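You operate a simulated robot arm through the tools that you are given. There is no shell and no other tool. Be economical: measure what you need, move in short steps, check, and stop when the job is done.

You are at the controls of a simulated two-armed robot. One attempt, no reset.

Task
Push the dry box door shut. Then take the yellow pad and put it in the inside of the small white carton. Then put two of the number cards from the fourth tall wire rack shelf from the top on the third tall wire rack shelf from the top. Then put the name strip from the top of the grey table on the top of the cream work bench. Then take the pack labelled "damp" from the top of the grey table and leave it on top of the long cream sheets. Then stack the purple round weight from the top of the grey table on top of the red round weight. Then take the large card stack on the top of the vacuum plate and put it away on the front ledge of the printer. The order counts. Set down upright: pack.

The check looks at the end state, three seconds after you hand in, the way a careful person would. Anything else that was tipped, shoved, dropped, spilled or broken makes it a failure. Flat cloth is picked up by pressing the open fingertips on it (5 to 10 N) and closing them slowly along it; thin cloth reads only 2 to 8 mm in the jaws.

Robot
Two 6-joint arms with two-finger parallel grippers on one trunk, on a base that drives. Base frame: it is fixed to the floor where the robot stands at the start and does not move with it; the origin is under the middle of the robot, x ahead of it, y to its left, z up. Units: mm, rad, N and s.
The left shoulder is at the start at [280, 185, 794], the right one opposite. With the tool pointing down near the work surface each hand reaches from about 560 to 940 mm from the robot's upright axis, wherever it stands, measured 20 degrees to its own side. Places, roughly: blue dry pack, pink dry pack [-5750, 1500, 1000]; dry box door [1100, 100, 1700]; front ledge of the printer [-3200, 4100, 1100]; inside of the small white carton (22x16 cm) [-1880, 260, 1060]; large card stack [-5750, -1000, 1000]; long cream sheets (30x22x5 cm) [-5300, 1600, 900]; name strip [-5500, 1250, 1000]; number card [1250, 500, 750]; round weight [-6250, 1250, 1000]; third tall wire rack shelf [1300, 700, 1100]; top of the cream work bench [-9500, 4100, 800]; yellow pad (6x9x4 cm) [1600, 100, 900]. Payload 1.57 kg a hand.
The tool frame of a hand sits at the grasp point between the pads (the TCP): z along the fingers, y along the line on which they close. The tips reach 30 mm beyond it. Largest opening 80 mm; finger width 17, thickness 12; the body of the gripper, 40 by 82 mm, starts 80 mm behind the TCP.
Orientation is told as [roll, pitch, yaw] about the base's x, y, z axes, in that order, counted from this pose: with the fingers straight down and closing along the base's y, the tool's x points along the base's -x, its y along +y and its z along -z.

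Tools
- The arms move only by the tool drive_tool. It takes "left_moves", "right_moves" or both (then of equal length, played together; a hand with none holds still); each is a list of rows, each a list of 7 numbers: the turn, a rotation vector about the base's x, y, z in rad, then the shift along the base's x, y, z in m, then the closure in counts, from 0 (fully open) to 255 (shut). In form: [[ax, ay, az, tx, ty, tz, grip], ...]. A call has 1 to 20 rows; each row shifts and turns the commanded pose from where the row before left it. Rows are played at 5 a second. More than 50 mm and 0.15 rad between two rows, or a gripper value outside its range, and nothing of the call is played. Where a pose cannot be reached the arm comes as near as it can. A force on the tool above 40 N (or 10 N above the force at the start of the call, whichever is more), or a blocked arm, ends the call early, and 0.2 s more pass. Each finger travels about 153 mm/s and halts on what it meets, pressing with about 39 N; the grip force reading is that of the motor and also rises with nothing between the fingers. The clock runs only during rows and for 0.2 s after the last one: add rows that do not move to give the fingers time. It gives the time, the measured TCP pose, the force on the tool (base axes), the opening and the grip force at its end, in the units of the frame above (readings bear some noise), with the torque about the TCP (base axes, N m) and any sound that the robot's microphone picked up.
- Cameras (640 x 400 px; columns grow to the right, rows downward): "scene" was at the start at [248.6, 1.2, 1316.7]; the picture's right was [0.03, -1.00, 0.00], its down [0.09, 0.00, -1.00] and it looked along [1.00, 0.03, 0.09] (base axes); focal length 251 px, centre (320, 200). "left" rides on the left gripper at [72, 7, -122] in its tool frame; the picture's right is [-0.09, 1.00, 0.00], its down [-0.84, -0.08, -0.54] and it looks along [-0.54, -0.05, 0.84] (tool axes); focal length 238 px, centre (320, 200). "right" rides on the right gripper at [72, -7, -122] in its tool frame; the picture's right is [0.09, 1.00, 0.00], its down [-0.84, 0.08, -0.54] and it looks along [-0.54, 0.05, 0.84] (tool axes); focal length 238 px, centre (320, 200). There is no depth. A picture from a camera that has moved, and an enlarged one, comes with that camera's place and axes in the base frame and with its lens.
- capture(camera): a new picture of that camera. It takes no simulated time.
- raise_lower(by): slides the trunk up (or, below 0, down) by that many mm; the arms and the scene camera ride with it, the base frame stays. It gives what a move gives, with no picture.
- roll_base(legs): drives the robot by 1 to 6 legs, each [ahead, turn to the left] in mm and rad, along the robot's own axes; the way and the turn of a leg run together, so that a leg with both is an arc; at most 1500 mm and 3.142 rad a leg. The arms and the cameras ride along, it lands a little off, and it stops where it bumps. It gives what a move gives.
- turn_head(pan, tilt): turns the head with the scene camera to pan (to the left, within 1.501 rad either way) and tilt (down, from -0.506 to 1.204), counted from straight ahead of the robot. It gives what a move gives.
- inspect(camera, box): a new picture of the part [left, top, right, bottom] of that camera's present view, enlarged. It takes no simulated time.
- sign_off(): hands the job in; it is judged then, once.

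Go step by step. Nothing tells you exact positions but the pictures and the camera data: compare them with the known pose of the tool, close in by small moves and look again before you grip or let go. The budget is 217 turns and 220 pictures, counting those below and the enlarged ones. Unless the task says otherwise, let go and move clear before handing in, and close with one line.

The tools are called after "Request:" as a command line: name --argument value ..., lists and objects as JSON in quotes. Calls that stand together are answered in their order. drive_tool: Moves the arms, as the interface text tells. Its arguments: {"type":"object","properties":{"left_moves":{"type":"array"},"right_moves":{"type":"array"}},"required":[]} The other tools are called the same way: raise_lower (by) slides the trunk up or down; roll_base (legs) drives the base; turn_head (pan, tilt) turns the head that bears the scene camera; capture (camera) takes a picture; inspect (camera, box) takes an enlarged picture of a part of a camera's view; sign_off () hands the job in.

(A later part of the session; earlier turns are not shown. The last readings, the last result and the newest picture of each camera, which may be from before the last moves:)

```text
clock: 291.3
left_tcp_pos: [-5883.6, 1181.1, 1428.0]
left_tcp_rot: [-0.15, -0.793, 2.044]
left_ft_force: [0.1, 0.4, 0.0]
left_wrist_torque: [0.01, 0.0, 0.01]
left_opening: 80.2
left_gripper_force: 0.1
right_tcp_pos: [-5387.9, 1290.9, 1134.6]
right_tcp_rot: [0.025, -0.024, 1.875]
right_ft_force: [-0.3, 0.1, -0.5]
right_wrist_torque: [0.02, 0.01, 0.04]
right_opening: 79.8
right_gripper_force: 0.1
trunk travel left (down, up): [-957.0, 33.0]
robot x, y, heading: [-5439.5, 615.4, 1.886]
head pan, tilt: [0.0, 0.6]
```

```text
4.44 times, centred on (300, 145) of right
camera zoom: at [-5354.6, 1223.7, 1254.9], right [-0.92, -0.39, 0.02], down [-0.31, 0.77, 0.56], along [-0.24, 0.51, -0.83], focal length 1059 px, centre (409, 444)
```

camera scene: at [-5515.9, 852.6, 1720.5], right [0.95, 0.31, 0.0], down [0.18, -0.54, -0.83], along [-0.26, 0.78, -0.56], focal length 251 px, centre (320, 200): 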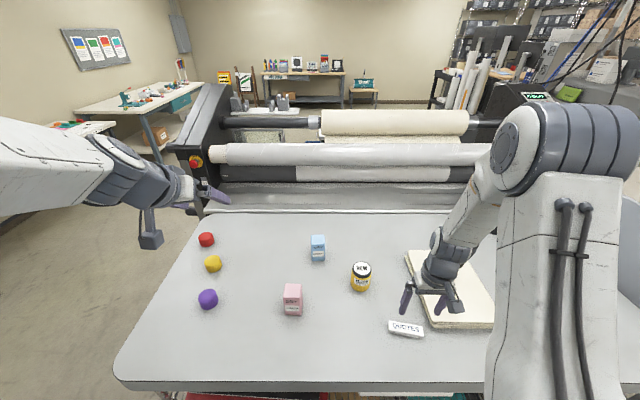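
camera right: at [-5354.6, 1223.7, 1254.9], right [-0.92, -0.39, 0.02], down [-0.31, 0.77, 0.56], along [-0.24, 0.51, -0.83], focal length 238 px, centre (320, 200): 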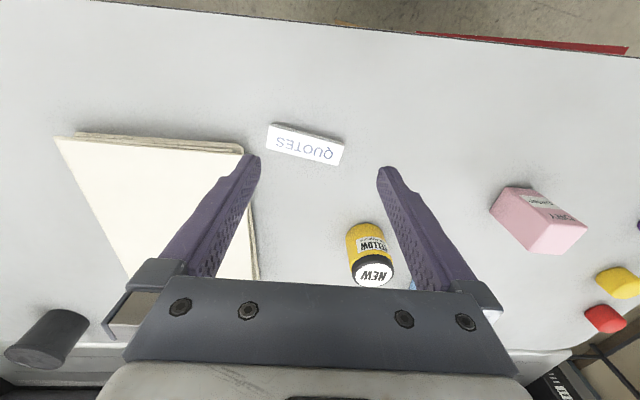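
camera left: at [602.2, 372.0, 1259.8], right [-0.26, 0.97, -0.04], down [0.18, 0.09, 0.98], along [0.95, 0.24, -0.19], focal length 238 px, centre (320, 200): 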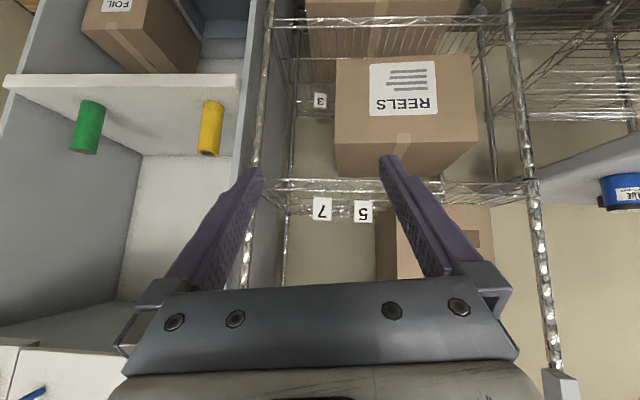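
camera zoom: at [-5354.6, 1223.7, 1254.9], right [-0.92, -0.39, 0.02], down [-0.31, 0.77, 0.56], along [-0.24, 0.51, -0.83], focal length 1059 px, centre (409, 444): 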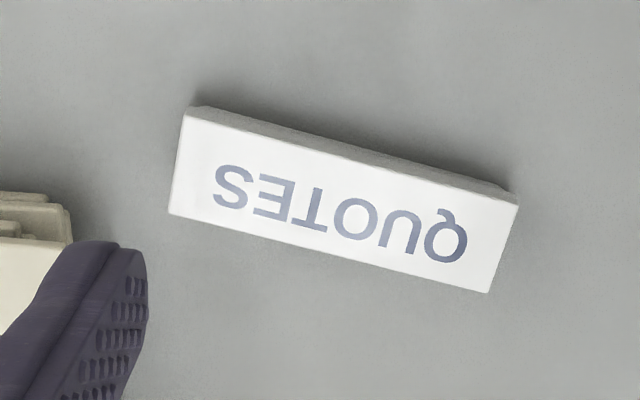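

The pink pack is the "DAMP" one. The strip lies at (-5391,1341), top z≈938, long axis ~0.135 rad. Rotate the right hand to close across its short side, above it.

Request:
drive_tool --right_moves '[[0, 0, 0.14, 0, 0.005, -0.005, 0], [0, 0, 0.14, 0, 0.005, -0.005, 0], [0, 0, 0.14, 0, 0.005, -0.005, 0], [0, 0, 0.14, 0, 0.005, -0.005, 0], [0, 0, 0.14, 0, 0.005, -0.005, 0], [0, 0, 0.14, 0, 0.005, -0.005, 0], [0, 0, 0.14, 0, 0.005, -0.005, 0], [0, 0, 0.14, 0, 0.005, -0.005, 0], [0, 0, 0.14, 0, 0.005, -0.005, 0], [0, 0, 0.14, -0.003, 0.005, -0.005, 0], [0, 0, 0, 0, 0, 0, 0]]'

Request:
capture --camera "right"

Request:
capture --camera "scene"

```text
clock: 293.7
left_tcp_pos: [-5884.0, 1181.6, 1427.9]
left_tcp_rot: [-0.15, -0.792, 2.044]
left_ft_force: [0.0, 0.3, -0.2]
left_wrist_torque: [-0.01, 0.01, -0.04]
left_opening: 79.9
left_gripper_force: 0.1
right_tcp_pos: [-5391.0, 1341.7, 1085.5]
right_tcp_rot: [0.027, -0.024, -3.004]
right_ft_force: [0.0, -0.1, -0.4]
right_wrist_torque: [-0.06, 0.01, 0.0]
right_opening: 79.8
right_gripper_force: 0.0
trunk travel left (down, up): [-957.0, 33.0]
robot x, y, heading: [-5439.6, 621.2, 1.887]
head pan, tilt: [0.0, 0.6]
```

```text
112 pictures are left
camera right: at [-5315.9, 1362.1, 1204.9], right [0.23, -0.97, 0.02], down [-0.81, -0.18, 0.56], along [-0.55, -0.15, -0.83], focal length 238 px, centre (320, 200)
```

right: 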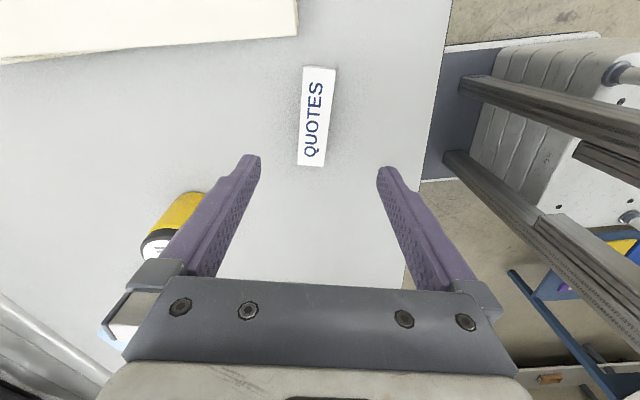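

```text
111 pictures are left
camera scene: at [-5516.0, 852.7, 1720.5], right [0.95, 0.31, 0.0], down [0.18, -0.54, -0.82], along [-0.26, 0.78, -0.57], focal length 251 px, centre (320, 200)
```

scene: 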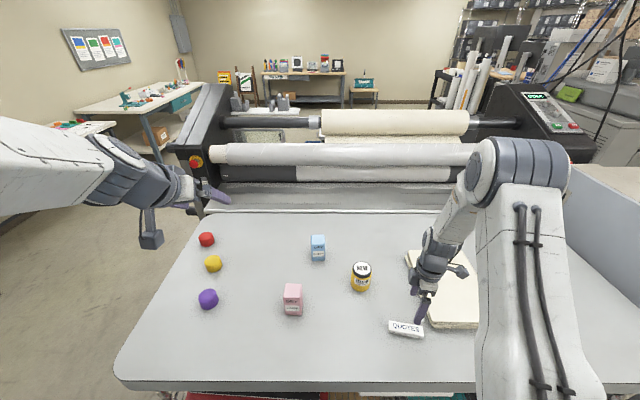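

Aligned over the strip. Descend.

Request:
drive_tool --right_moves '[[0, 0, 0, 0, 0.001, -0.03, 0], [0, 0, 0, 0, 0.001, -0.03, 0], [0, 0, 0, 0, 0, -0.03, 0], [0, 0, 0, 0, 0, -0.02, 0], [0, 0, 0, 0, 0, -0.01, 0], [0, 0, 0, 0, 0, 0, 0]]'

Request:
capture --camera "right"

```text
clock: 295.1
left_tcp_pos: [-5883.4, 1181.9, 1427.6]
left_tcp_rot: [-0.151, -0.791, 2.045]
left_ft_force: [0.3, -0.7, 0.8]
left_wrist_torque: [-0.02, 0.0, -0.02]
left_opening: 79.8
left_gripper_force: 0.1
right_tcp_pos: [-5392.4, 1343.1, 964.3]
right_tcp_rot: [0.025, -0.023, -3.007]
right_ft_force: [-0.2, 0.1, 0.1]
right_wrist_torque: [-0.01, -0.05, 0.02]
right_opening: 80.2
right_gripper_force: 0.0
trunk travel left (down, up): [-957.0, 33.0]
robot x, y, heading: [-5439.0, 614.3, 1.891]
head pan, tilt: [0.0, 0.6]
```

```text
110 pictures are left
camera right: at [-5317.4, 1364.3, 1084.5], right [0.23, -0.97, 0.02], down [-0.81, -0.17, 0.56], along [-0.55, -0.15, -0.83], focal length 238 px, centre (320, 200)
```

right: 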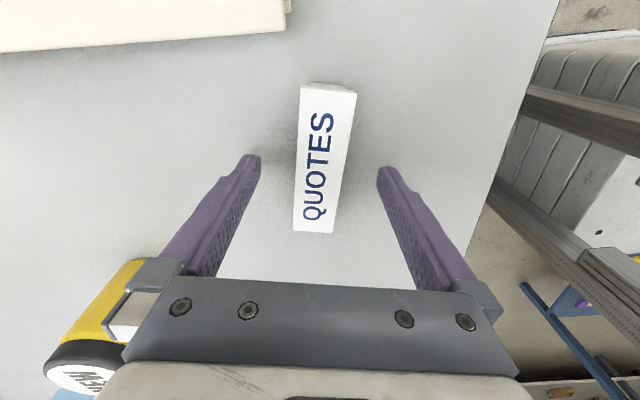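

Request:
drive_tool --right_moves '[[0, 0, 0, 0, 0, -0.003, 0], [0, 0, 0, 0, 0, -0.002, 0], [0, 0, 0, 0, 0, 0, 0]]'

Request:
drive_tool --right_moves '[[0, 0, 0, 0, 0, -0.002, 0], [0, 0, 0, 0, 0, -0.002, 0], [0, 0, 0, 0, 0, -0.002, 0], [0, 0, 0, 0, 0, 0, 0]]'

```text
clock: 295.9
left_tcp_pos: [-5884.2, 1181.1, 1426.3]
left_tcp_rot: [-0.15, -0.791, 2.044]
left_ft_force: [-0.1, -0.3, -0.3]
left_wrist_torque: [-0.02, 0.01, 0.0]
left_opening: 80.1
left_gripper_force: 0.0
right_tcp_pos: [-5391.2, 1343.1, 959.1]
right_tcp_rot: [0.026, -0.025, -3.006]
right_ft_force: [-0.7, -0.4, -0.2]
right_wrist_torque: [0.03, -0.04, 0.01]
right_opening: 79.9
right_gripper_force: 0.0
trunk travel left (down, up): [-957.0, 33.0]
robot x, y, heading: [-5439.4, 619.6, 1.889]
head pan, tilt: [0.0, 0.6]
```

```text
clock: 296.9
left_tcp_pos: [-5883.3, 1181.2, 1426.7]
left_tcp_rot: [-0.149, -0.791, 2.044]
left_ft_force: [0.3, 0.1, 0.1]
left_wrist_torque: [-0.03, 0.02, 0.01]
left_opening: 80.2
left_gripper_force: 0.0
right_tcp_pos: [-5391.4, 1343.7, 954.0]
right_tcp_rot: [0.024, -0.024, -3.007]
right_ft_force: [0.6, -0.1, -0.8]
right_wrist_torque: [-0.01, -0.01, 0.01]
right_opening: 79.8
right_gripper_force: 0.1
trunk travel left (down, up): [-957.0, 33.0]
robot x, y, heading: [-5437.9, 619.5, 1.892]
head pan, tilt: [0.0, 0.6]
```

Request:
drive_tool --right_moves '[[0, 0, 0, 0, 0, -0.002, 0], [0, 0, 0, 0, 0, -0.002, 0], [0, 0, 0, 0, 0, -0.002, 0], [0, 0, 0, 0, 0, 0, 0]]'

Request:
capture --camera "right"

```text
clock: 298.1
left_tcp_pos: [-5884.5, 1180.0, 1426.7]
left_tcp_rot: [-0.151, -0.797, 2.044]
left_ft_force: [0.4, 0.5, -0.5]
left_wrist_torque: [0.02, 0.02, 0.0]
left_opening: 80.0
left_gripper_force: 0.0
right_tcp_pos: [-5392.1, 1345.5, 951.2]
right_tcp_rot: [0.017, -0.023, -3.005]
right_ft_force: [-1.4, -5.6, 19.6]
right_wrist_torque: [0.72, 0.01, 0.03]
right_opening: 74.2
right_gripper_force: 0.1
trunk travel left (down, up): [-957.0, 33.0]
robot x, y, heading: [-5439.5, 617.9, 1.889]
head pan, tilt: [0.0, 0.6]
stopped in row 4 (right hand): the force on the tool passed its limit at 41 N (the readings are from after the stop); the commanded pose is now the measured one
```

```text
109 pictures are left
camera right: at [-5317.5, 1366.0, 1071.4], right [0.23, -0.97, 0.01], down [-0.81, -0.18, 0.56], along [-0.55, -0.14, -0.83], focal length 238 px, centre (320, 200)
```

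right: 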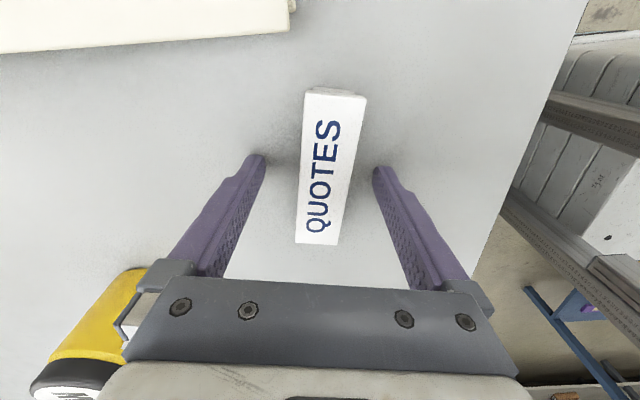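

Table touched at TCP z≈951. Lift 2 mm, center on the strip and close slowly.

Request:
drive_tool --right_moves '[[0, 0, 0, 0.001, -0.003, 0.003, 0], [0, 0, 0, 0.001, -0.004, 0, 0], [0, 0, 0, 0, 0, 0, 70], [0, 0, 0, 0, 0, 0, 130], [0, 0, 0, 0, 0, 0, 255], [0, 0, 0, 0, 0, 0, 255], [0, 0, 0, 0, 0, 0, 255]]'

Request:
drive_tool --right_moves '[[0, 0, 0, 0, 0, 0.008, 255], [0, 0, 0, 0, 0, 0.01, 255], [0, 0, 0, 0, 0, 0.02, 255], [0, 0, 0, 0, 0, 0.02, 255], [0, 0, 0, 0, 0, 0, 255]]'

Request:
capture --camera "right"

```text
clock: 299.7
left_tcp_pos: [-5883.7, 1182.3, 1427.9]
left_tcp_rot: [-0.151, -0.791, 2.046]
left_ft_force: [0.0, -0.1, -0.3]
left_wrist_torque: [0.0, 0.02, 0.02]
left_opening: 80.2
left_gripper_force: 0.0
right_tcp_pos: [-5389.7, 1338.6, 952.1]
right_tcp_rot: [0.018, -0.025, -3.005]
right_ft_force: [-0.6, -0.2, 0.1]
right_wrist_torque: [-0.01, 0.0, 0.03]
right_opening: 30.8
right_gripper_force: 39.0
trunk travel left (down, up): [-957.0, 33.0]
robot x, y, heading: [-5441.5, 618.7, 1.893]
head pan, tilt: [0.0, 0.6]
```

```text
clock: 300.9
left_tcp_pos: [-5884.4, 1181.1, 1427.5]
left_tcp_rot: [-0.149, -0.793, 2.046]
left_ft_force: [-0.1, 0.0, 0.2]
left_wrist_torque: [0.0, 0.02, 0.02]
left_opening: 79.9
left_gripper_force: 0.0
right_tcp_pos: [-5389.8, 1339.8, 1011.6]
right_tcp_rot: [0.02, -0.025, -3.005]
right_ft_force: [0.3, 0.2, -0.4]
right_wrist_torque: [-0.02, -0.01, 0.0]
right_opening: 30.6
right_gripper_force: 38.7
trunk travel left (down, up): [-957.0, 33.0]
robot x, y, heading: [-5440.6, 619.5, 1.896]
head pan, tilt: [0.0, 0.6]
```

```text
108 pictures are left
camera right: at [-5315.8, 1359.9, 1132.2], right [0.23, -0.97, 0.02], down [-0.81, -0.18, 0.56], along [-0.55, -0.14, -0.83], focal length 238 px, centre (320, 200)
```

right: 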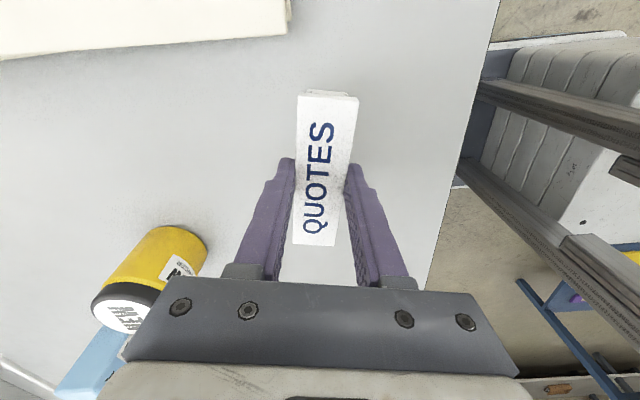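

Strip held. Raise it, and look at the cream work bench in the far left.

Request:
drive_tool --right_moves '[[0, 0, 0, 0, 0, 0.03, 255], [0, 0, 0, 0, 0, 0.04, 255], [0, 0, 0, 0, 0, 0.04, 255], [0, 0, 0, 0, 0, 0.02, 255], [0, 0, 0, 0, 0, 0, 255]]'

Request:
roll_base --legs '[[-350, 0], [0, 0.6]]'

Request:
turn_head --pan 0 --tilt 0.2

Request:
capture --camera "scene"

```text
clock: 302.1
left_tcp_pos: [-5883.8, 1181.1, 1427.4]
left_tcp_rot: [-0.15, -0.792, 2.044]
left_ft_force: [0.7, 0.1, 0.7]
left_wrist_torque: [0.01, 0.01, 0.03]
left_opening: 79.9
left_gripper_force: 0.0
right_tcp_pos: [-5389.0, 1341.3, 1141.0]
right_tcp_rot: [0.021, -0.024, -3.005]
right_ft_force: [-0.7, 0.2, -0.5]
right_wrist_torque: [0.01, -0.02, 0.0]
right_opening: 30.7
right_gripper_force: 39.1
trunk travel left (down, up): [-957.0, 33.0]
robot x, y, heading: [-5439.6, 618.0, 1.893]
head pan, tilt: [0.0, 0.6]
```

```text
clock: 306.0
left_tcp_pos: [-6014.5, 497.7, 1427.4]
left_tcp_rot: [-0.151, -0.793, 2.643]
left_ft_force: [0.6, 0.4, -0.9]
left_wrist_torque: [0.01, 0.0, 0.01]
left_opening: 80.3
left_gripper_force: 0.1
right_tcp_pos: [-5695.0, 907.6, 1139.8]
right_tcp_rot: [0.02, -0.025, -2.408]
right_ft_force: [-0.4, -0.1, -0.8]
right_wrist_torque: [0.01, -0.04, -0.01]
right_opening: 30.8
right_gripper_force: 38.8
trunk travel left (down, up): [-957.0, 33.0]
robot x, y, heading: [-5330.4, 282.9, 2.491]
head pan, tilt: [0.0, 0.6]
```

```text
clock: 306.9
left_tcp_pos: [-6014.7, 497.3, 1428.3]
left_tcp_rot: [-0.15, -0.792, 2.645]
left_ft_force: [0.0, -0.5, -1.1]
left_wrist_torque: [0.0, -0.01, 0.0]
left_opening: 80.1
left_gripper_force: 0.1
right_tcp_pos: [-5694.4, 907.2, 1141.4]
right_tcp_rot: [0.019, -0.025, -2.405]
right_ft_force: [-1.0, 0.5, -1.3]
right_wrist_torque: [0.01, 0.01, 0.0]
right_opening: 30.8
right_gripper_force: 38.5
trunk travel left (down, up): [-957.0, 33.0]
robot x, y, heading: [-5330.2, 283.5, 2.493]
head pan, tilt: [0.0, 0.201]
```

```text
107 pictures are left
camera scene: at [-5530.7, 435.6, 1757.2], right [0.61, 0.79, 0.0], down [0.16, -0.12, -0.98], along [-0.78, 0.59, -0.2], focal length 251 px, centre (320, 200)
```

scene: 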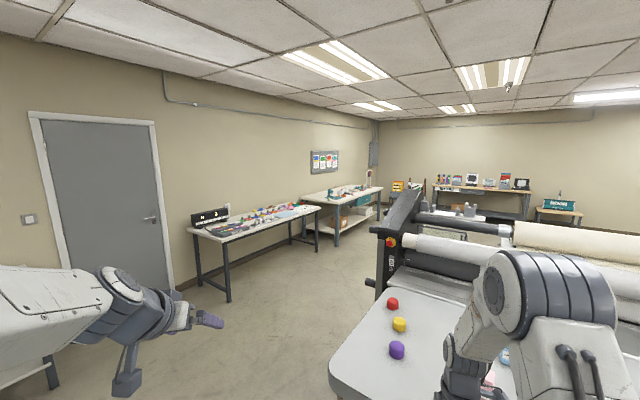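

The cream work bench is the farther one on the left wall. Drive there in stages through the corridor.

Request:
roll_base --legs '[[0, 0.533], [1400, 0], [483, 0], [0, -1.134], [1300, 0], [1230, 0]]'

Request:
capture --camera "scene"

```text
clock: 332.6
left_tcp_pos: [-8485.0, 3433.3, 1426.2]
left_tcp_rot: [-0.151, -0.793, 2.061]
left_ft_force: [0.8, -0.2, 0.1]
left_wrist_torque: [0.0, -0.03, 0.05]
left_opening: 80.3
left_gripper_force: 0.0
right_tcp_pos: [-7992.5, 3599.8, 1140.4]
right_tcp_rot: [0.019, -0.024, -2.988]
right_ft_force: [-0.1, 0.3, -0.1]
right_wrist_torque: [0.01, 0.03, 0.01]
right_opening: 30.9
right_gripper_force: 39.5
trunk travel left (down, up): [-957.0, 33.0]
robot x, y, heading: [-8032.8, 2873.8, 1.907]
head pan, tilt: [0.0, 0.201]
```

```text
106 pictures are left
camera scene: at [-8113.3, 3115.4, 1757.3], right [0.94, 0.33, 0.0], down [0.07, -0.19, -0.98], along [-0.32, 0.92, -0.2], focal length 251 px, centre (320, 200)
```

scene: 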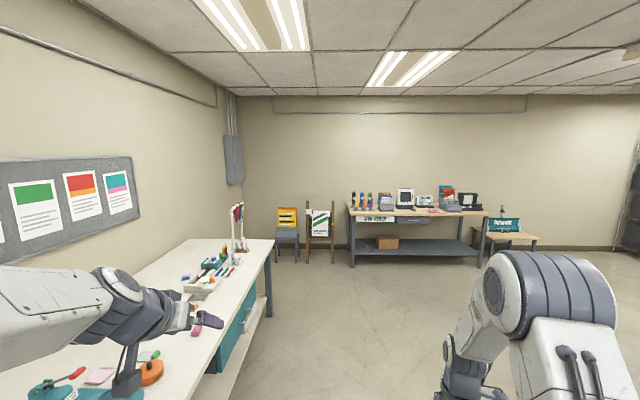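

The bench's front half has free space near its edge. Drive to face it with the right hand over that spot.

Request:
roll_base --legs '[[0, -0.063], [1000, 0], [516, 0], [0, 1.591]]'

Request:
turn_head --pan -0.1 --tilt 0.6

Request:
capture --camera "scene"

Request:
capture --camera "right"

```text
clock: 344.7
left_tcp_pos: [-9009.5, 3906.6, 1427.2]
left_tcp_rot: [-0.151, -0.791, -2.698]
left_ft_force: [0.4, -0.1, -1.0]
left_wrist_torque: [-0.02, 0.0, 0.0]
left_opening: 80.1
left_gripper_force: 0.0
right_tcp_pos: [-9152.2, 4405.3, 1139.2]
right_tcp_rot: [0.019, -0.024, -1.467]
right_ft_force: [0.1, -0.3, 0.1]
right_wrist_torque: [0.0, 0.0, 0.05]
right_opening: 30.9
right_gripper_force: 39.3
trunk travel left (down, up): [-957.0, 33.0]
robot x, y, heading: [-8438.5, 4334.0, -2.847]
head pan, tilt: [0.0, 0.201]
```

```text
clock: 345.6
left_tcp_pos: [-9008.6, 3905.7, 1427.1]
left_tcp_rot: [-0.149, -0.794, -2.699]
left_ft_force: [0.8, 0.7, 0.2]
left_wrist_torque: [-0.03, 0.0, 0.01]
left_opening: 79.7
left_gripper_force: 0.2
right_tcp_pos: [-9152.4, 4405.8, 1140.9]
right_tcp_rot: [0.019, -0.025, -1.467]
right_ft_force: [0.5, -1.0, -0.9]
right_wrist_torque: [0.01, -0.04, -0.02]
right_opening: 30.9
right_gripper_force: 39.9
trunk travel left (down, up): [-957.0, 33.0]
robot x, y, heading: [-8429.2, 4331.5, -2.853]
head pan, tilt: [-0.099, 0.6]
```

```text
105 pictures are left
camera scene: at [-8672.1, 4269.1, 1720.6], right [-0.19, 0.98, 0.0], down [0.55, 0.11, -0.83], along [-0.81, -0.16, -0.56], focal length 251 px, centre (320, 200)
```

scene: 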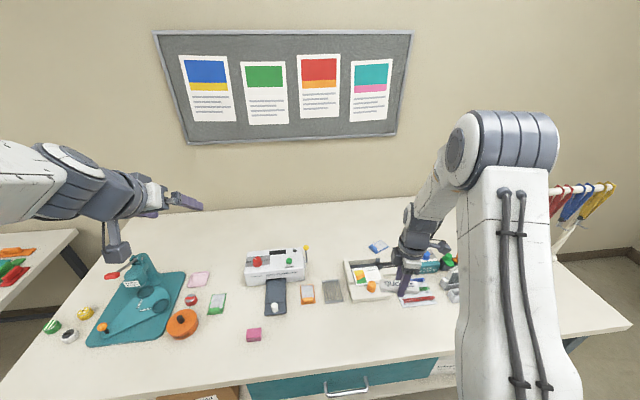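

```text
104 pictures are left
camera right: at [-9167.5, 4480.9, 1261.0], right [0.98, 0.2, 0.02], down [0.15, -0.81, 0.56], along [0.12, -0.55, -0.83], focal length 238 px, centre (320, 200)
```

right: 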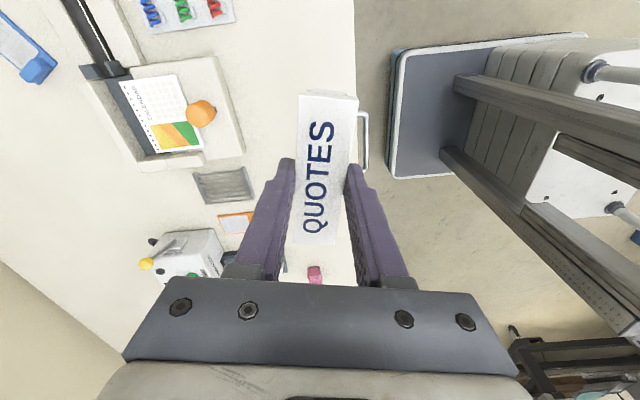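

Bench top is near z≈838 with free room along the front edge under the right hand. Lower the trunk and move slightly inward.

Request:
raise_lower --by -150

Request:
drive_tool --right_moves '[[0, 0, 0, -0.017, -0.005, -0.02, 255], [0, 0, 0, -0.017, -0.005, -0.03, 255], [0, 0, 0, 0, 0, -0.03, 255], [0, 0, 0, 0, 0, -0.02, 255], [0, 0, 0, 0, 0, 0, 255]]'

Request:
capture --camera "right"

Request:
capture --camera "scene"

```text
clock: 347.3
left_tcp_pos: [-9009.8, 3905.1, 1276.4]
left_tcp_rot: [-0.151, -0.792, -2.698]
left_ft_force: [-1.0, -1.2, -0.4]
left_wrist_torque: [-0.03, -0.02, 0.0]
left_opening: 80.0
left_gripper_force: 0.1
right_tcp_pos: [-9152.8, 4406.1, 990.9]
right_tcp_rot: [0.018, -0.024, -1.466]
right_ft_force: [-1.0, 0.0, -0.8]
right_wrist_torque: [0.01, -0.02, 0.0]
right_opening: 30.8
right_gripper_force: 38.8
trunk travel left (down, up): [-807.0, 183.0]
robot x, y, heading: [-8431.5, 4332.5, -2.849]
head pan, tilt: [-0.099, 0.6]
```

```text
clock: 348.5
left_tcp_pos: [-9009.7, 3906.5, 1277.2]
left_tcp_rot: [-0.151, -0.793, -2.698]
left_ft_force: [0.0, 0.2, -0.4]
left_wrist_torque: [0.02, -0.04, 0.01]
left_opening: 80.0
left_gripper_force: 0.1
right_tcp_pos: [-9186.9, 4396.0, 889.1]
right_tcp_rot: [0.018, -0.024, -1.467]
right_ft_force: [-0.2, 0.5, 0.5]
right_wrist_torque: [0.01, -0.05, -0.01]
right_opening: 30.8
right_gripper_force: 38.9
trunk travel left (down, up): [-807.0, 183.0]
robot x, y, heading: [-8432.3, 4332.3, -2.852]
head pan, tilt: [-0.099, 0.6]
```

```text
103 pictures are left
camera right: at [-9202.5, 4470.1, 1008.9], right [0.98, 0.2, 0.02], down [0.15, -0.81, 0.56], along [0.12, -0.55, -0.83], focal length 238 px, centre (320, 200)
```

right: 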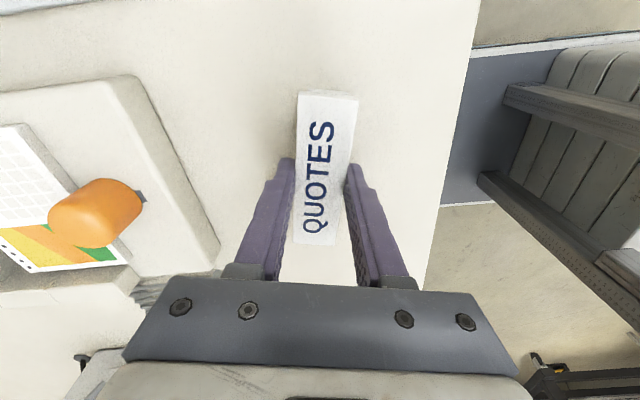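

```text
102 pictures are left
camera scene: at [-8672.2, 4269.2, 1570.5], right [-0.19, 0.98, 0.0], down [0.56, 0.11, -0.82], along [-0.81, -0.16, -0.57], focal length 251 px, centre (320, 200)
```

scene: 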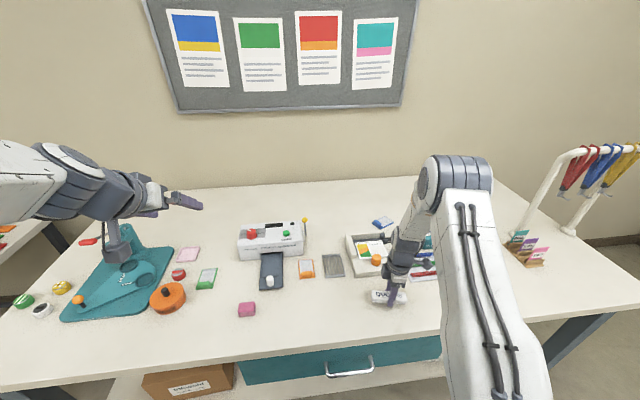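

Clear below. Lower until contact.

Request:
drive_tool --right_moves '[[0, 0, 0, 0, 0, -0.005, 255], [0, 0, 0, 0, 0, -0.004, 255], [0, 0, 0, 0, 0, -0.003, 255], [0, 0, 0, 0, 0, -0.002, 255], [0, 0, 0, 0, 0, 0, 255]]'

Request:
drive_tool --right_moves '[[0, 0, 0, 0, 0, -0.002, 255], [0, 0, 0, 0, 0, -0.002, 255], [0, 0, 0, 0, 0, 0, 255]]'

```text
clock: 349.7
left_tcp_pos: [-9010.0, 3906.2, 1276.7]
left_tcp_rot: [-0.15, -0.792, -2.698]
left_ft_force: [0.5, 0.6, 0.0]
left_wrist_torque: [0.01, -0.02, 0.0]
left_opening: 80.1
left_gripper_force: 0.1
right_tcp_pos: [-9185.7, 4395.2, 876.2]
right_tcp_rot: [0.018, -0.024, -1.466]
right_ft_force: [0.0, -0.9, 0.0]
right_wrist_torque: [-0.02, 0.01, -0.01]
right_opening: 30.5
right_gripper_force: 38.7
trunk travel left (down, up): [-807.0, 183.0]
robot x, y, heading: [-8433.7, 4335.6, -2.851]
head pan, tilt: [-0.099, 0.6]
```

```text
clock: 350.5
left_tcp_pos: [-9010.3, 3906.7, 1278.0]
left_tcp_rot: [-0.151, -0.792, -2.699]
left_ft_force: [0.0, 0.8, -0.2]
left_wrist_torque: [0.02, 0.02, 0.0]
left_opening: 80.0
left_gripper_force: 0.0
right_tcp_pos: [-9186.7, 4395.5, 871.0]
right_tcp_rot: [0.018, -0.025, -1.468]
right_ft_force: [-0.2, -1.1, -0.8]
right_wrist_torque: [0.0, -0.03, 0.03]
right_opening: 30.9
right_gripper_force: 39.2
trunk travel left (down, up): [-807.0, 183.0]
robot x, y, heading: [-8433.2, 4331.5, -2.852]
head pan, tilt: [-0.099, 0.6]
```

Request:
drive_tool --right_moves '[[0, 0, 0, 0, 0, -0.002, 255], [0, 0, 0, 0, 0, -0.002, 255], [0, 0, 0, 0, 0, -0.002, 255], [0, 0, 0, 0, 0, 0, 255]]'

Request:
inspect --camera "scene" --box '[340, 230, 460, 330]'

```text
clock: 351.6
left_tcp_pos: [-9009.1, 3905.5, 1278.1]
left_tcp_rot: [-0.151, -0.794, -2.698]
left_ft_force: [0.1, 0.6, -0.1]
left_wrist_torque: [-0.03, 0.01, -0.01]
left_opening: 80.2
left_gripper_force: 0.0
right_tcp_pos: [-9187.9, 4395.8, 871.3]
right_tcp_rot: [0.016, -0.025, -1.467]
right_ft_force: [2.7, -0.4, 17.2]
right_wrist_torque: [-0.05, 0.01, -0.02]
right_opening: 30.7
right_gripper_force: 38.8
trunk travel left (down, up): [-807.0, 183.0]
robot x, y, heading: [-8433.2, 4333.2, -2.849]
head pan, tilt: [-0.099, 0.6]
stopped in row 4 (right hand): the force on the tool passed its limit at 41 N (the readings are from after the stop); the commanded pose is now the measured one
```

```text
4.00 times, centred on (400, 280) of scene
camera zoom: at [-8670.7, 4269.0, 1570.6], right [-0.19, 0.98, 0.0], down [0.55, 0.11, -0.83], along [-0.81, -0.16, -0.56], focal length 1006 px, centre (0, -120)
```

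zoom: 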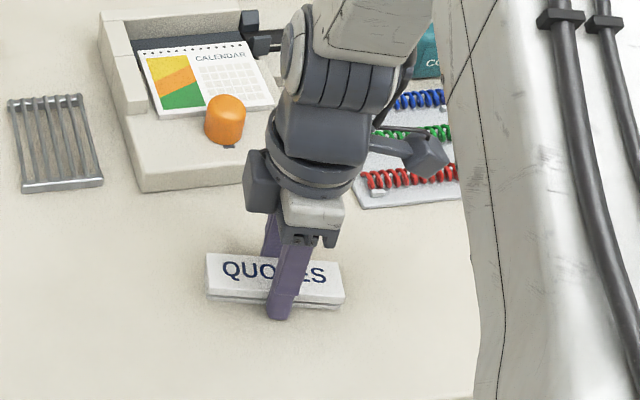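

Strip is in contact with the bench. Release and lift.

Request:
drive_tool --right_moves '[[0, 0, 0, 0, 0, 0.001, 200], [0, 0, 0, 0, 0, 0, 100], [0, 0, 0, 0, 0, 0, 0], [0, 0, 0, 0, 0, 0, 0], [0, 0, 0, 0, 0, 0.02, 0], [0, 0, 0, 0, 0, 0.03, 0], [0, 0, 0, 0, 0, 0.04, 0], [0, 0, 0, 0, 0, 0.04, 0], [0, 0, 0, 0, 0, 0.04, 0], [0, 0, 0, 0, 0, 0.04, 0], [0, 0, 0, 0, 0, 0.04, 0], [0, 0, 0, 0, 0, 0, 0]]'

Request:
capture --camera "right"

```text
clock: 352.3
left_tcp_pos: [-9007.0, 3906.1, 1278.4]
left_tcp_rot: [-0.151, -0.795, -2.699]
left_ft_force: [-0.2, 0.5, 0.5]
left_wrist_torque: [0.0, -0.01, 0.04]
left_opening: 80.1
left_gripper_force: 0.1
right_tcp_pos: [-9178.1, 4397.6, 871.8]
right_tcp_rot: [0.041, -0.025, -1.466]
right_ft_force: [28.0, 2.0, 32.8]
right_wrist_torque: [0.15, 0.2, -0.14]
right_opening: 53.6
right_gripper_force: 0.0
trunk travel left (down, up): [-807.0, 183.0]
robot x, y, heading: [-8435.2, 4332.9, -2.857]
head pan, tilt: [-0.099, 0.6]
stopped in row 3 (right hand): the force on the tool passed its limit at 45 N (the readings are from after the stop); the commanded pose is now the measured one
```

```text
100 pictures are left
camera right: at [-9195.0, 4472.1, 991.6], right [0.98, 0.19, 0.04], down [0.14, -0.81, 0.57], along [0.14, -0.55, -0.82], focal length 238 px, centre (320, 200)
```

right: 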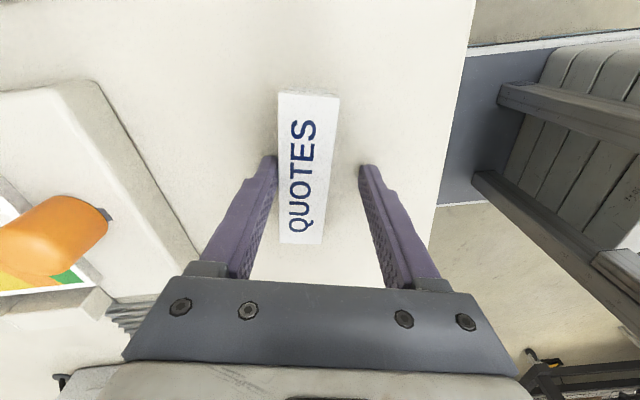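

The fingertips press the bench while opening; lift a little first, then open and retreat.

Request:
drive_tool --right_moves '[[0, 0, 0, 0, 0, 0.004, 85], [0, 0, 0, 0, 0, 0.004, 85], [0, 0, 0, 0, 0, 0.004, 60], [0, 0, 0, 0, 0, 0.02, 0], [0, 0, 0, 0, 0, 0.03, 0], [0, 0, 0, 0, 0, 0.04, 0], [0, 0, 0, 0, 0, 0.04, 0], [0, 0, 0, 0, 0, 0.04, 0], [0, 0, 0, 0, 0, 0.04, 0], [0, 0, 0, 0, 0, 0.04, 0], [0, 0, 0, 0, 0, 0, 0]]'

Request:
capture --camera "right"

```text
clock: 354.7
left_tcp_pos: [-9009.3, 3906.7, 1278.0]
left_tcp_rot: [-0.15, -0.793, -2.699]
left_ft_force: [0.1, -0.5, -0.7]
left_wrist_torque: [0.0, 0.02, 0.0]
left_opening: 80.0
left_gripper_force: 0.0
right_tcp_pos: [-9182.7, 4398.2, 1132.5]
right_tcp_rot: [0.029, -0.023, -1.468]
right_ft_force: [0.0, -0.3, -0.1]
right_wrist_torque: [-0.03, -0.02, -0.03]
right_opening: 80.0
right_gripper_force: 0.0
trunk travel left (down, up): [-807.0, 183.0]
robot x, y, heading: [-8432.3, 4330.9, -2.851]
head pan, tilt: [-0.099, 0.6]
```

```text
99 pictures are left
camera right: at [-9198.7, 4472.5, 1252.6], right [0.98, 0.2, 0.03], down [0.15, -0.81, 0.56], along [0.13, -0.55, -0.82], focal length 238 px, centre (320, 200)
```

right: 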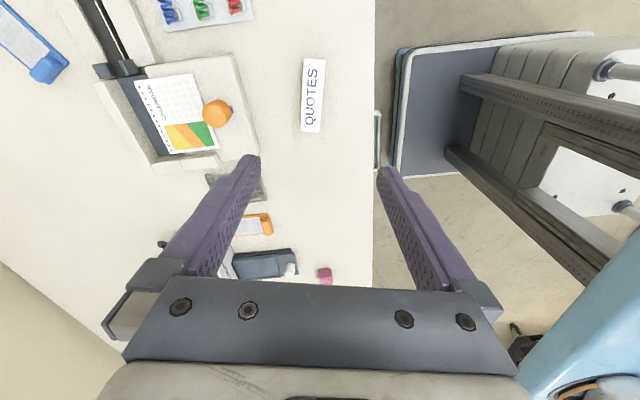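

The strip is on the cream bench. Now return to the grey table for the pink "DAMP" pack.

Request:
roll_base --legs '[[-250, 0], [0, 1.386], [1500, 0], [0, 0.21], [1300, 0], [1250, 0]]'

Request:
roll_base --legs '[[0, 1.147], [1000, 0], [950, 0], [0, 2.005]]'

Request:
capture --camera "scene"

```text
clock: 379.7
left_tcp_pos: [-6863.1, -86.7, 1277.7]
left_tcp_rot: [-0.151, -0.792, -1.122]
left_ft_force: [0.2, -0.5, 0.0]
left_wrist_torque: [0.01, 0.0, 0.04]
left_opening: 80.0
left_gripper_force: 0.1
right_tcp_pos: [-7351.5, -265.1, 1132.4]
right_tcp_rot: [0.029, -0.024, 0.113]
right_ft_force: [-0.1, 0.4, 0.2]
right_wrist_torque: [0.0, 0.03, 0.01]
right_opening: 80.1
right_gripper_force: 0.1
trunk travel left (down, up): [-807.0, 183.0]
robot x, y, heading: [-7295.4, 486.6, -1.272]
head pan, tilt: [-0.099, 0.6]
```

```text
clock: 397.1
left_tcp_pos: [-5827.9, 848.7, 1276.9]
left_tcp_rot: [-0.15, -0.792, 2.072]
left_ft_force: [-0.3, -0.6, -0.1]
left_wrist_torque: [-0.02, 0.01, -0.01]
left_opening: 80.3
left_gripper_force: 0.1
right_tcp_pos: [-5349.6, 1050.6, 1132.2]
right_tcp_rot: [0.031, -0.025, -2.981]
right_ft_force: [-0.2, -0.4, -0.3]
right_wrist_torque: [-0.01, -0.01, 0.02]
right_opening: 80.1
right_gripper_force: 0.0
trunk travel left (down, up): [-807.0, 183.0]
robot x, y, heading: [-5372.1, 300.0, 1.914]
head pan, tilt: [-0.099, 0.6]
```

```text
98 pictures are left
camera scene: at [-5444.4, 533.0, 1570.5], right [0.97, 0.25, 0.0], down [0.14, -0.55, -0.83], along [-0.2, 0.8, -0.56], focal length 251 px, centre (320, 200)
```

scene: 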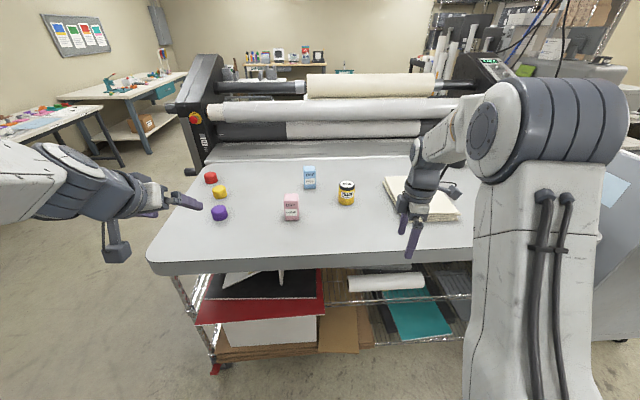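

Pink pack centre is about (-5760,1299,973), ~105 mm tall. Drive closer so that both pack and cream sheets are within the right arm's reach.

Request:
roll_base --legs '[[0, -0.25], [320, 0], [0, 0.235]]'

Request:
capture --camera "scene"

Request:
capture --camera "right"

```text
clock: 400.9
left_tcp_pos: [-5852.9, 1179.8, 1276.5]
left_tcp_rot: [-0.151, -0.793, 2.056]
left_ft_force: [0.3, -0.8, 0.3]
left_wrist_torque: [-0.02, 0.0, 0.02]
left_opening: 80.1
left_gripper_force: 0.0
right_tcp_pos: [-5370.7, 1374.8, 1131.6]
right_tcp_rot: [0.03, -0.024, -2.995]
right_ft_force: [0.2, 0.0, -0.8]
right_wrist_torque: [0.0, 0.03, -0.04]
right_opening: 80.0
right_gripper_force: 0.1
trunk travel left (down, up): [-807.0, 183.0]
robot x, y, heading: [-5399.7, 617.8, 1.902]
head pan, tilt: [-0.099, 0.6]
```

```text
97 pictures are left
camera scene: at [-5473.2, 858.2, 1570.5], right [0.97, 0.23, 0.0], down [0.13, -0.55, -0.83], along [-0.19, 0.8, -0.56], focal length 251 px, centre (320, 200)
```

scene: 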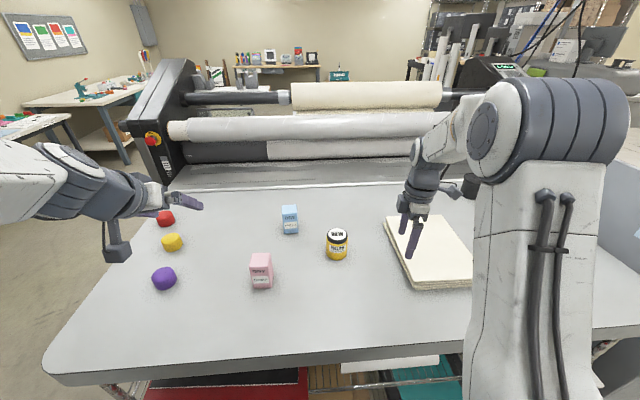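

```text
96 pictures are left
camera right: at [-5295.3, 1397.2, 1251.9], right [0.24, -0.97, 0.03], down [-0.81, -0.18, 0.56], along [-0.54, -0.16, -0.82], focal length 238 px, centre (320, 200)
```

right: 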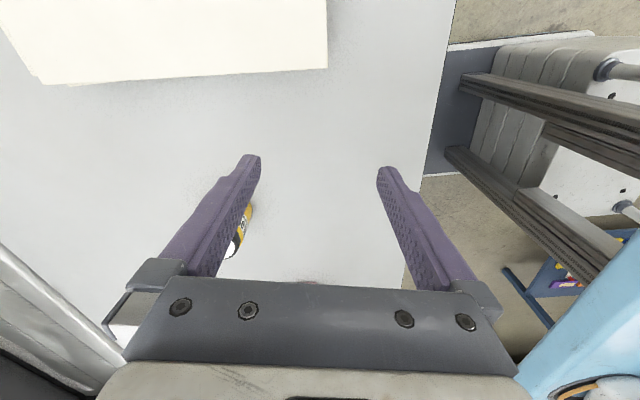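

Move the right hand over the pink pack.

Request:
drive_tool --right_moves '[[0, 0, 0, -0.039, -0.007, 0.003, 0], [0, 0, 0, -0.039, -0.007, 0.003, 0], [0, 0, 0, -0.039, -0.007, 0.003, 0], [0, 0, 0, -0.039, -0.007, 0, 0], [0, 0, 0, -0.039, -0.007, 0, 0], [0, 0, 0, -0.039, -0.007, 0, 0], [0, 0, 0, -0.039, -0.007, 0, 0], [0, 0, 0.06, -0.039, -0.007, 0, 0], [0, 0, 0.06, -0.039, -0.007, 0, 0], [0, 0, 0.06, -0.037, -0.007, 0, 0], [0, 0, 0, 0, 0, 0, 0]]'

Request:
capture --camera "right"

Request:
inspect --camera "scene" --box '[180, 180, 340, 320]'

```text
clock: 403.3
left_tcp_pos: [-5853.3, 1179.7, 1278.1]
left_tcp_rot: [-0.151, -0.793, 2.058]
left_ft_force: [0.3, -0.1, -0.6]
left_wrist_torque: [-0.01, -0.03, 0.02]
left_opening: 80.0
left_gripper_force: 0.0
right_tcp_pos: [-5758.7, 1303.6, 1138.6]
right_tcp_rot: [0.029, -0.022, -2.814]
right_ft_force: [-0.1, 0.8, -0.3]
right_wrist_torque: [0.01, -0.03, 0.0]
right_opening: 80.2
right_gripper_force: 0.0
trunk travel left (down, up): [-807.0, 183.0]
robot x, y, heading: [-5399.9, 622.1, 1.9]
head pan, tilt: [-0.099, 0.6]
```

```text
95 pictures are left
camera right: at [-5688.0, 1338.1, 1259.5], right [0.41, -0.91, 0.03], down [-0.76, -0.32, 0.56], along [-0.51, -0.25, -0.83], focal length 238 px, centre (320, 200)
```

right: 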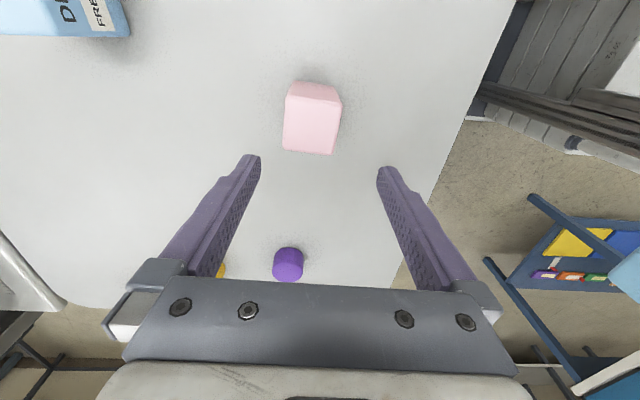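

```text
2.86 times, centred on (260, 250) of scene
camera zoom: at [-5473.8, 858.2, 1570.5], right [0.97, 0.23, 0.0], down [0.13, -0.55, -0.82], along [-0.19, 0.8, -0.57], focal length 718 px, centre (491, 57)
```

zoom: 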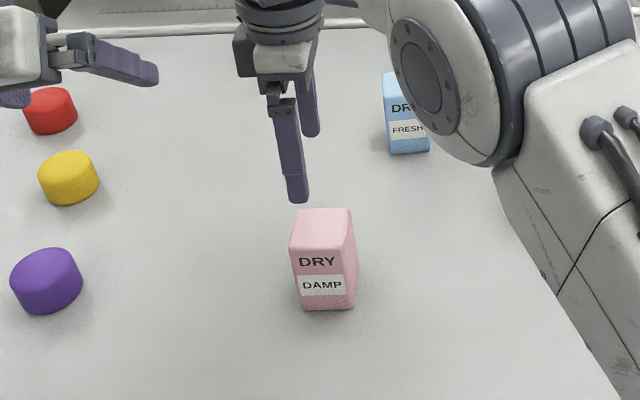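

Pack top centre (-5755,1310), short side 45 mm across the jaws. Descend and grip.

Request:
drive_tool --right_moves '[[0, 0, -0.04, 0.004, 0.006, -0.03, 0], [0, 0, 0, 0, 0, -0.03, 0], [0, 0, 0, 0, 0, -0.03, 0], [0, 0, 0, 0, 0, -0.02, 0], [0, 0, 0, 0, 0, 0, 0]]'

Request:
capture --camera "right"

```text
clock: 404.5
left_tcp_pos: [-5852.7, 1180.1, 1276.8]
left_tcp_rot: [-0.151, -0.792, 2.057]
left_ft_force: [-0.8, 0.1, -0.6]
left_wrist_torque: [0.0, 0.0, 0.02]
left_opening: 79.9
left_gripper_force: 0.1
right_tcp_pos: [-5754.8, 1310.8, 1031.0]
right_tcp_rot: [0.03, -0.026, -2.854]
right_ft_force: [0.3, 0.5, -0.8]
right_wrist_torque: [0.01, -0.02, -0.01]
right_opening: 80.2
right_gripper_force: 0.0
trunk travel left (down, up): [-807.0, 183.0]
robot x, y, heading: [-5398.9, 619.5, 1.904]
head pan, tilt: [-0.099, 0.6]
```

```text
93 pictures are left
camera right: at [-5683.5, 1342.8, 1151.2], right [0.37, -0.93, 0.03], down [-0.77, -0.29, 0.56], along [-0.52, -0.23, -0.82], focal length 238 px, centre (320, 200)
```

right: 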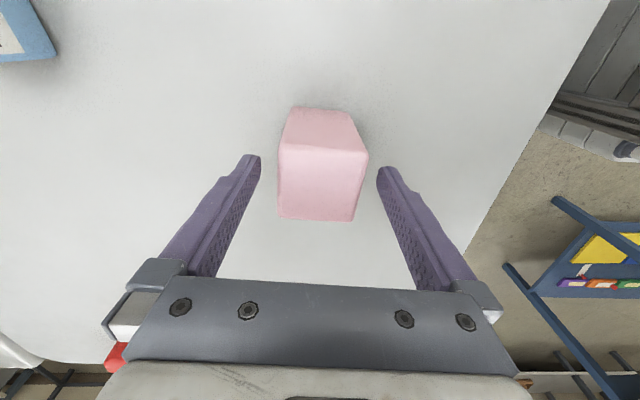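

Request:
drive_tool --right_moves '[[0, 0, 0, 0, 0, -0.02, 0], [0, 0, 0, 0, 0, -0.018, 0], [0, 0, 0, 0, 0, 0, 50], [0, 0, 0, 0, 0, 0, 90], [0, 0, 0, 0, 0, 0, 130], [0, 0, 0, 0, 0, 0, 255], [0, 0, 0, 0, 0, 0, 255]]'

Request:
drive_tool --right_moves '[[0, 0, 0, 0, 0, 0.008, 255], [0, 0, 0, 0, 0, 0.012, 255], [0, 0, 0, 0, 0, 0.02, 255], [0, 0, 0, 0, 0, 0.03, 255], [0, 0, 0, 0, 0, 0.03, 255], [0, 0, 0, 0, 0, 0, 255]]'

Request:
capture --camera "right"

```text
clock: 406.1
left_tcp_pos: [-5852.6, 1180.5, 1276.8]
left_tcp_rot: [-0.151, -0.793, 2.057]
left_ft_force: [-0.1, 0.2, -0.5]
left_wrist_torque: [0.0, 0.02, -0.03]
left_opening: 80.1
left_gripper_force: 0.0
right_tcp_pos: [-5752.9, 1312.0, 992.6]
right_tcp_rot: [0.028, -0.025, -2.853]
right_ft_force: [-0.4, 1.8, 2.8]
right_wrist_torque: [0.26, 0.07, -0.04]
right_opening: 55.6
right_gripper_force: 38.4
trunk travel left (down, up): [-807.0, 183.0]
robot x, y, heading: [-5398.4, 619.7, 1.909]
head pan, tilt: [-0.099, 0.6]
```

```text
clock: 407.5
left_tcp_pos: [-5852.9, 1180.2, 1276.3]
left_tcp_rot: [-0.151, -0.793, 2.059]
left_ft_force: [-0.1, 0.4, 0.3]
left_wrist_torque: [0.01, 0.01, 0.0]
left_opening: 80.0
left_gripper_force: 0.2
right_tcp_pos: [-5753.3, 1310.0, 1094.7]
right_tcp_rot: [0.03, -0.024, -2.852]
right_ft_force: [0.1, -0.2, -2.1]
right_wrist_torque: [0.07, 0.0, -0.03]
right_opening: 55.9
right_gripper_force: 39.0
trunk travel left (down, up): [-807.0, 183.0]
robot x, y, heading: [-5398.0, 622.0, 1.903]
head pan, tilt: [-0.099, 0.6]
```

```text
92 pictures are left
camera right: at [-5683.0, 1343.2, 1214.7], right [0.37, -0.93, 0.03], down [-0.77, -0.29, 0.56], along [-0.52, -0.23, -0.83], focal length 238 px, centre (320, 200)
```

right: 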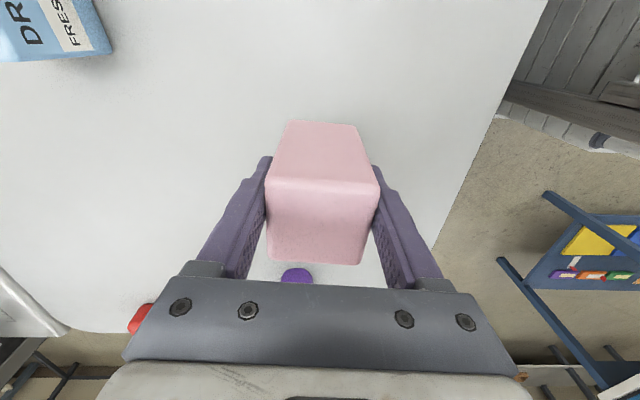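

The pack is held (its bottom 72 mm below the TCP). Raise and carry it over the cream sheets.

Request:
drive_tool --right_moves '[[0, 0, 0, 0, 0, 0.03, 255], [0, 0, 0, 0.041, 0.0144, 0, 255], [0, 0, 0, 0.041, 0.0144, 0, 255], [0, 0, 0, 0.041, 0.0144, 0, 255], [0, 0, 0, 0.041, 0.0144, 0, 255], [0, 0, 0, 0.041, 0.0144, 0, 255], [0, 0, 0, 0.041, 0.0144, 0, 255], [0, 0, 0, 0.041, 0.0144, 0, 255], [0, 0, 0, 0.041, 0.0144, 0, 255], [0, 0, 0, 0.041, 0.0144, 0, 255], [0, 0, 0, 0.041, 0.0144, 0, 255], [0, 0, 0, 0.041, 0.0144, 0, 255], [0, 0, 0, 0.039, 0.0144, 0, 255], [0, 0, 0, 0, 0, 0, 255]]'

Request:
capture --camera "right"

Request:
capture --camera "scene"

```text
clock: 410.5
left_tcp_pos: [-5852.5, 1180.5, 1277.0]
left_tcp_rot: [-0.149, -0.794, 2.056]
left_ft_force: [0.3, 0.7, 0.0]
left_wrist_torque: [-0.02, 0.01, 0.03]
left_opening: 80.1
left_gripper_force: 0.1
right_tcp_pos: [-5263.4, 1483.6, 1123.9]
right_tcp_rot: [0.03, -0.025, -2.854]
right_ft_force: [0.9, -0.2, -1.4]
right_wrist_torque: [-0.02, 0.01, 0.0]
right_opening: 55.7
right_gripper_force: 39.2
trunk travel left (down, up): [-807.0, 183.0]
robot x, y, heading: [-5400.7, 622.2, 1.907]
head pan, tilt: [-0.099, 0.6]
```

```text
91 pictures are left
camera right: at [-5191.7, 1517.3, 1243.3], right [0.37, -0.93, 0.03], down [-0.77, -0.29, 0.57], along [-0.52, -0.23, -0.82], focal length 238 px, centre (320, 200)
```

right: 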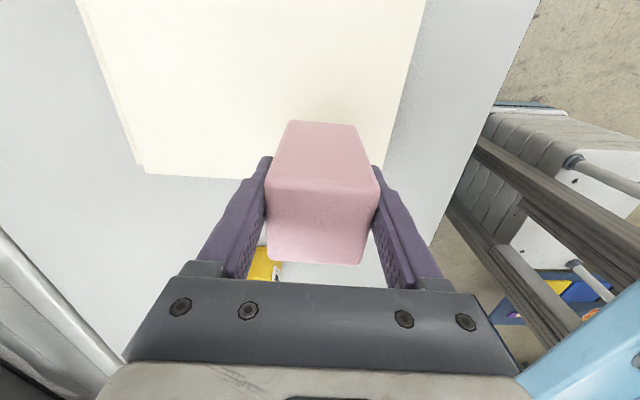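

```text
90 pictures are left
camera scene: at [-5473.1, 858.5, 1570.5], right [0.97, 0.23, 0.0], down [0.13, -0.55, -0.82], along [-0.19, 0.8, -0.57], focal length 251 px, centre (320, 200)
```

scene: 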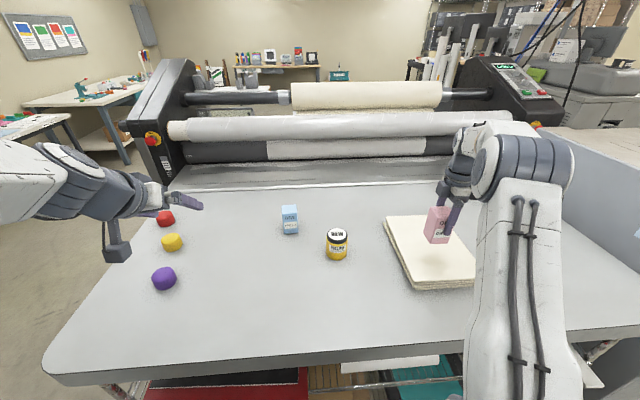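

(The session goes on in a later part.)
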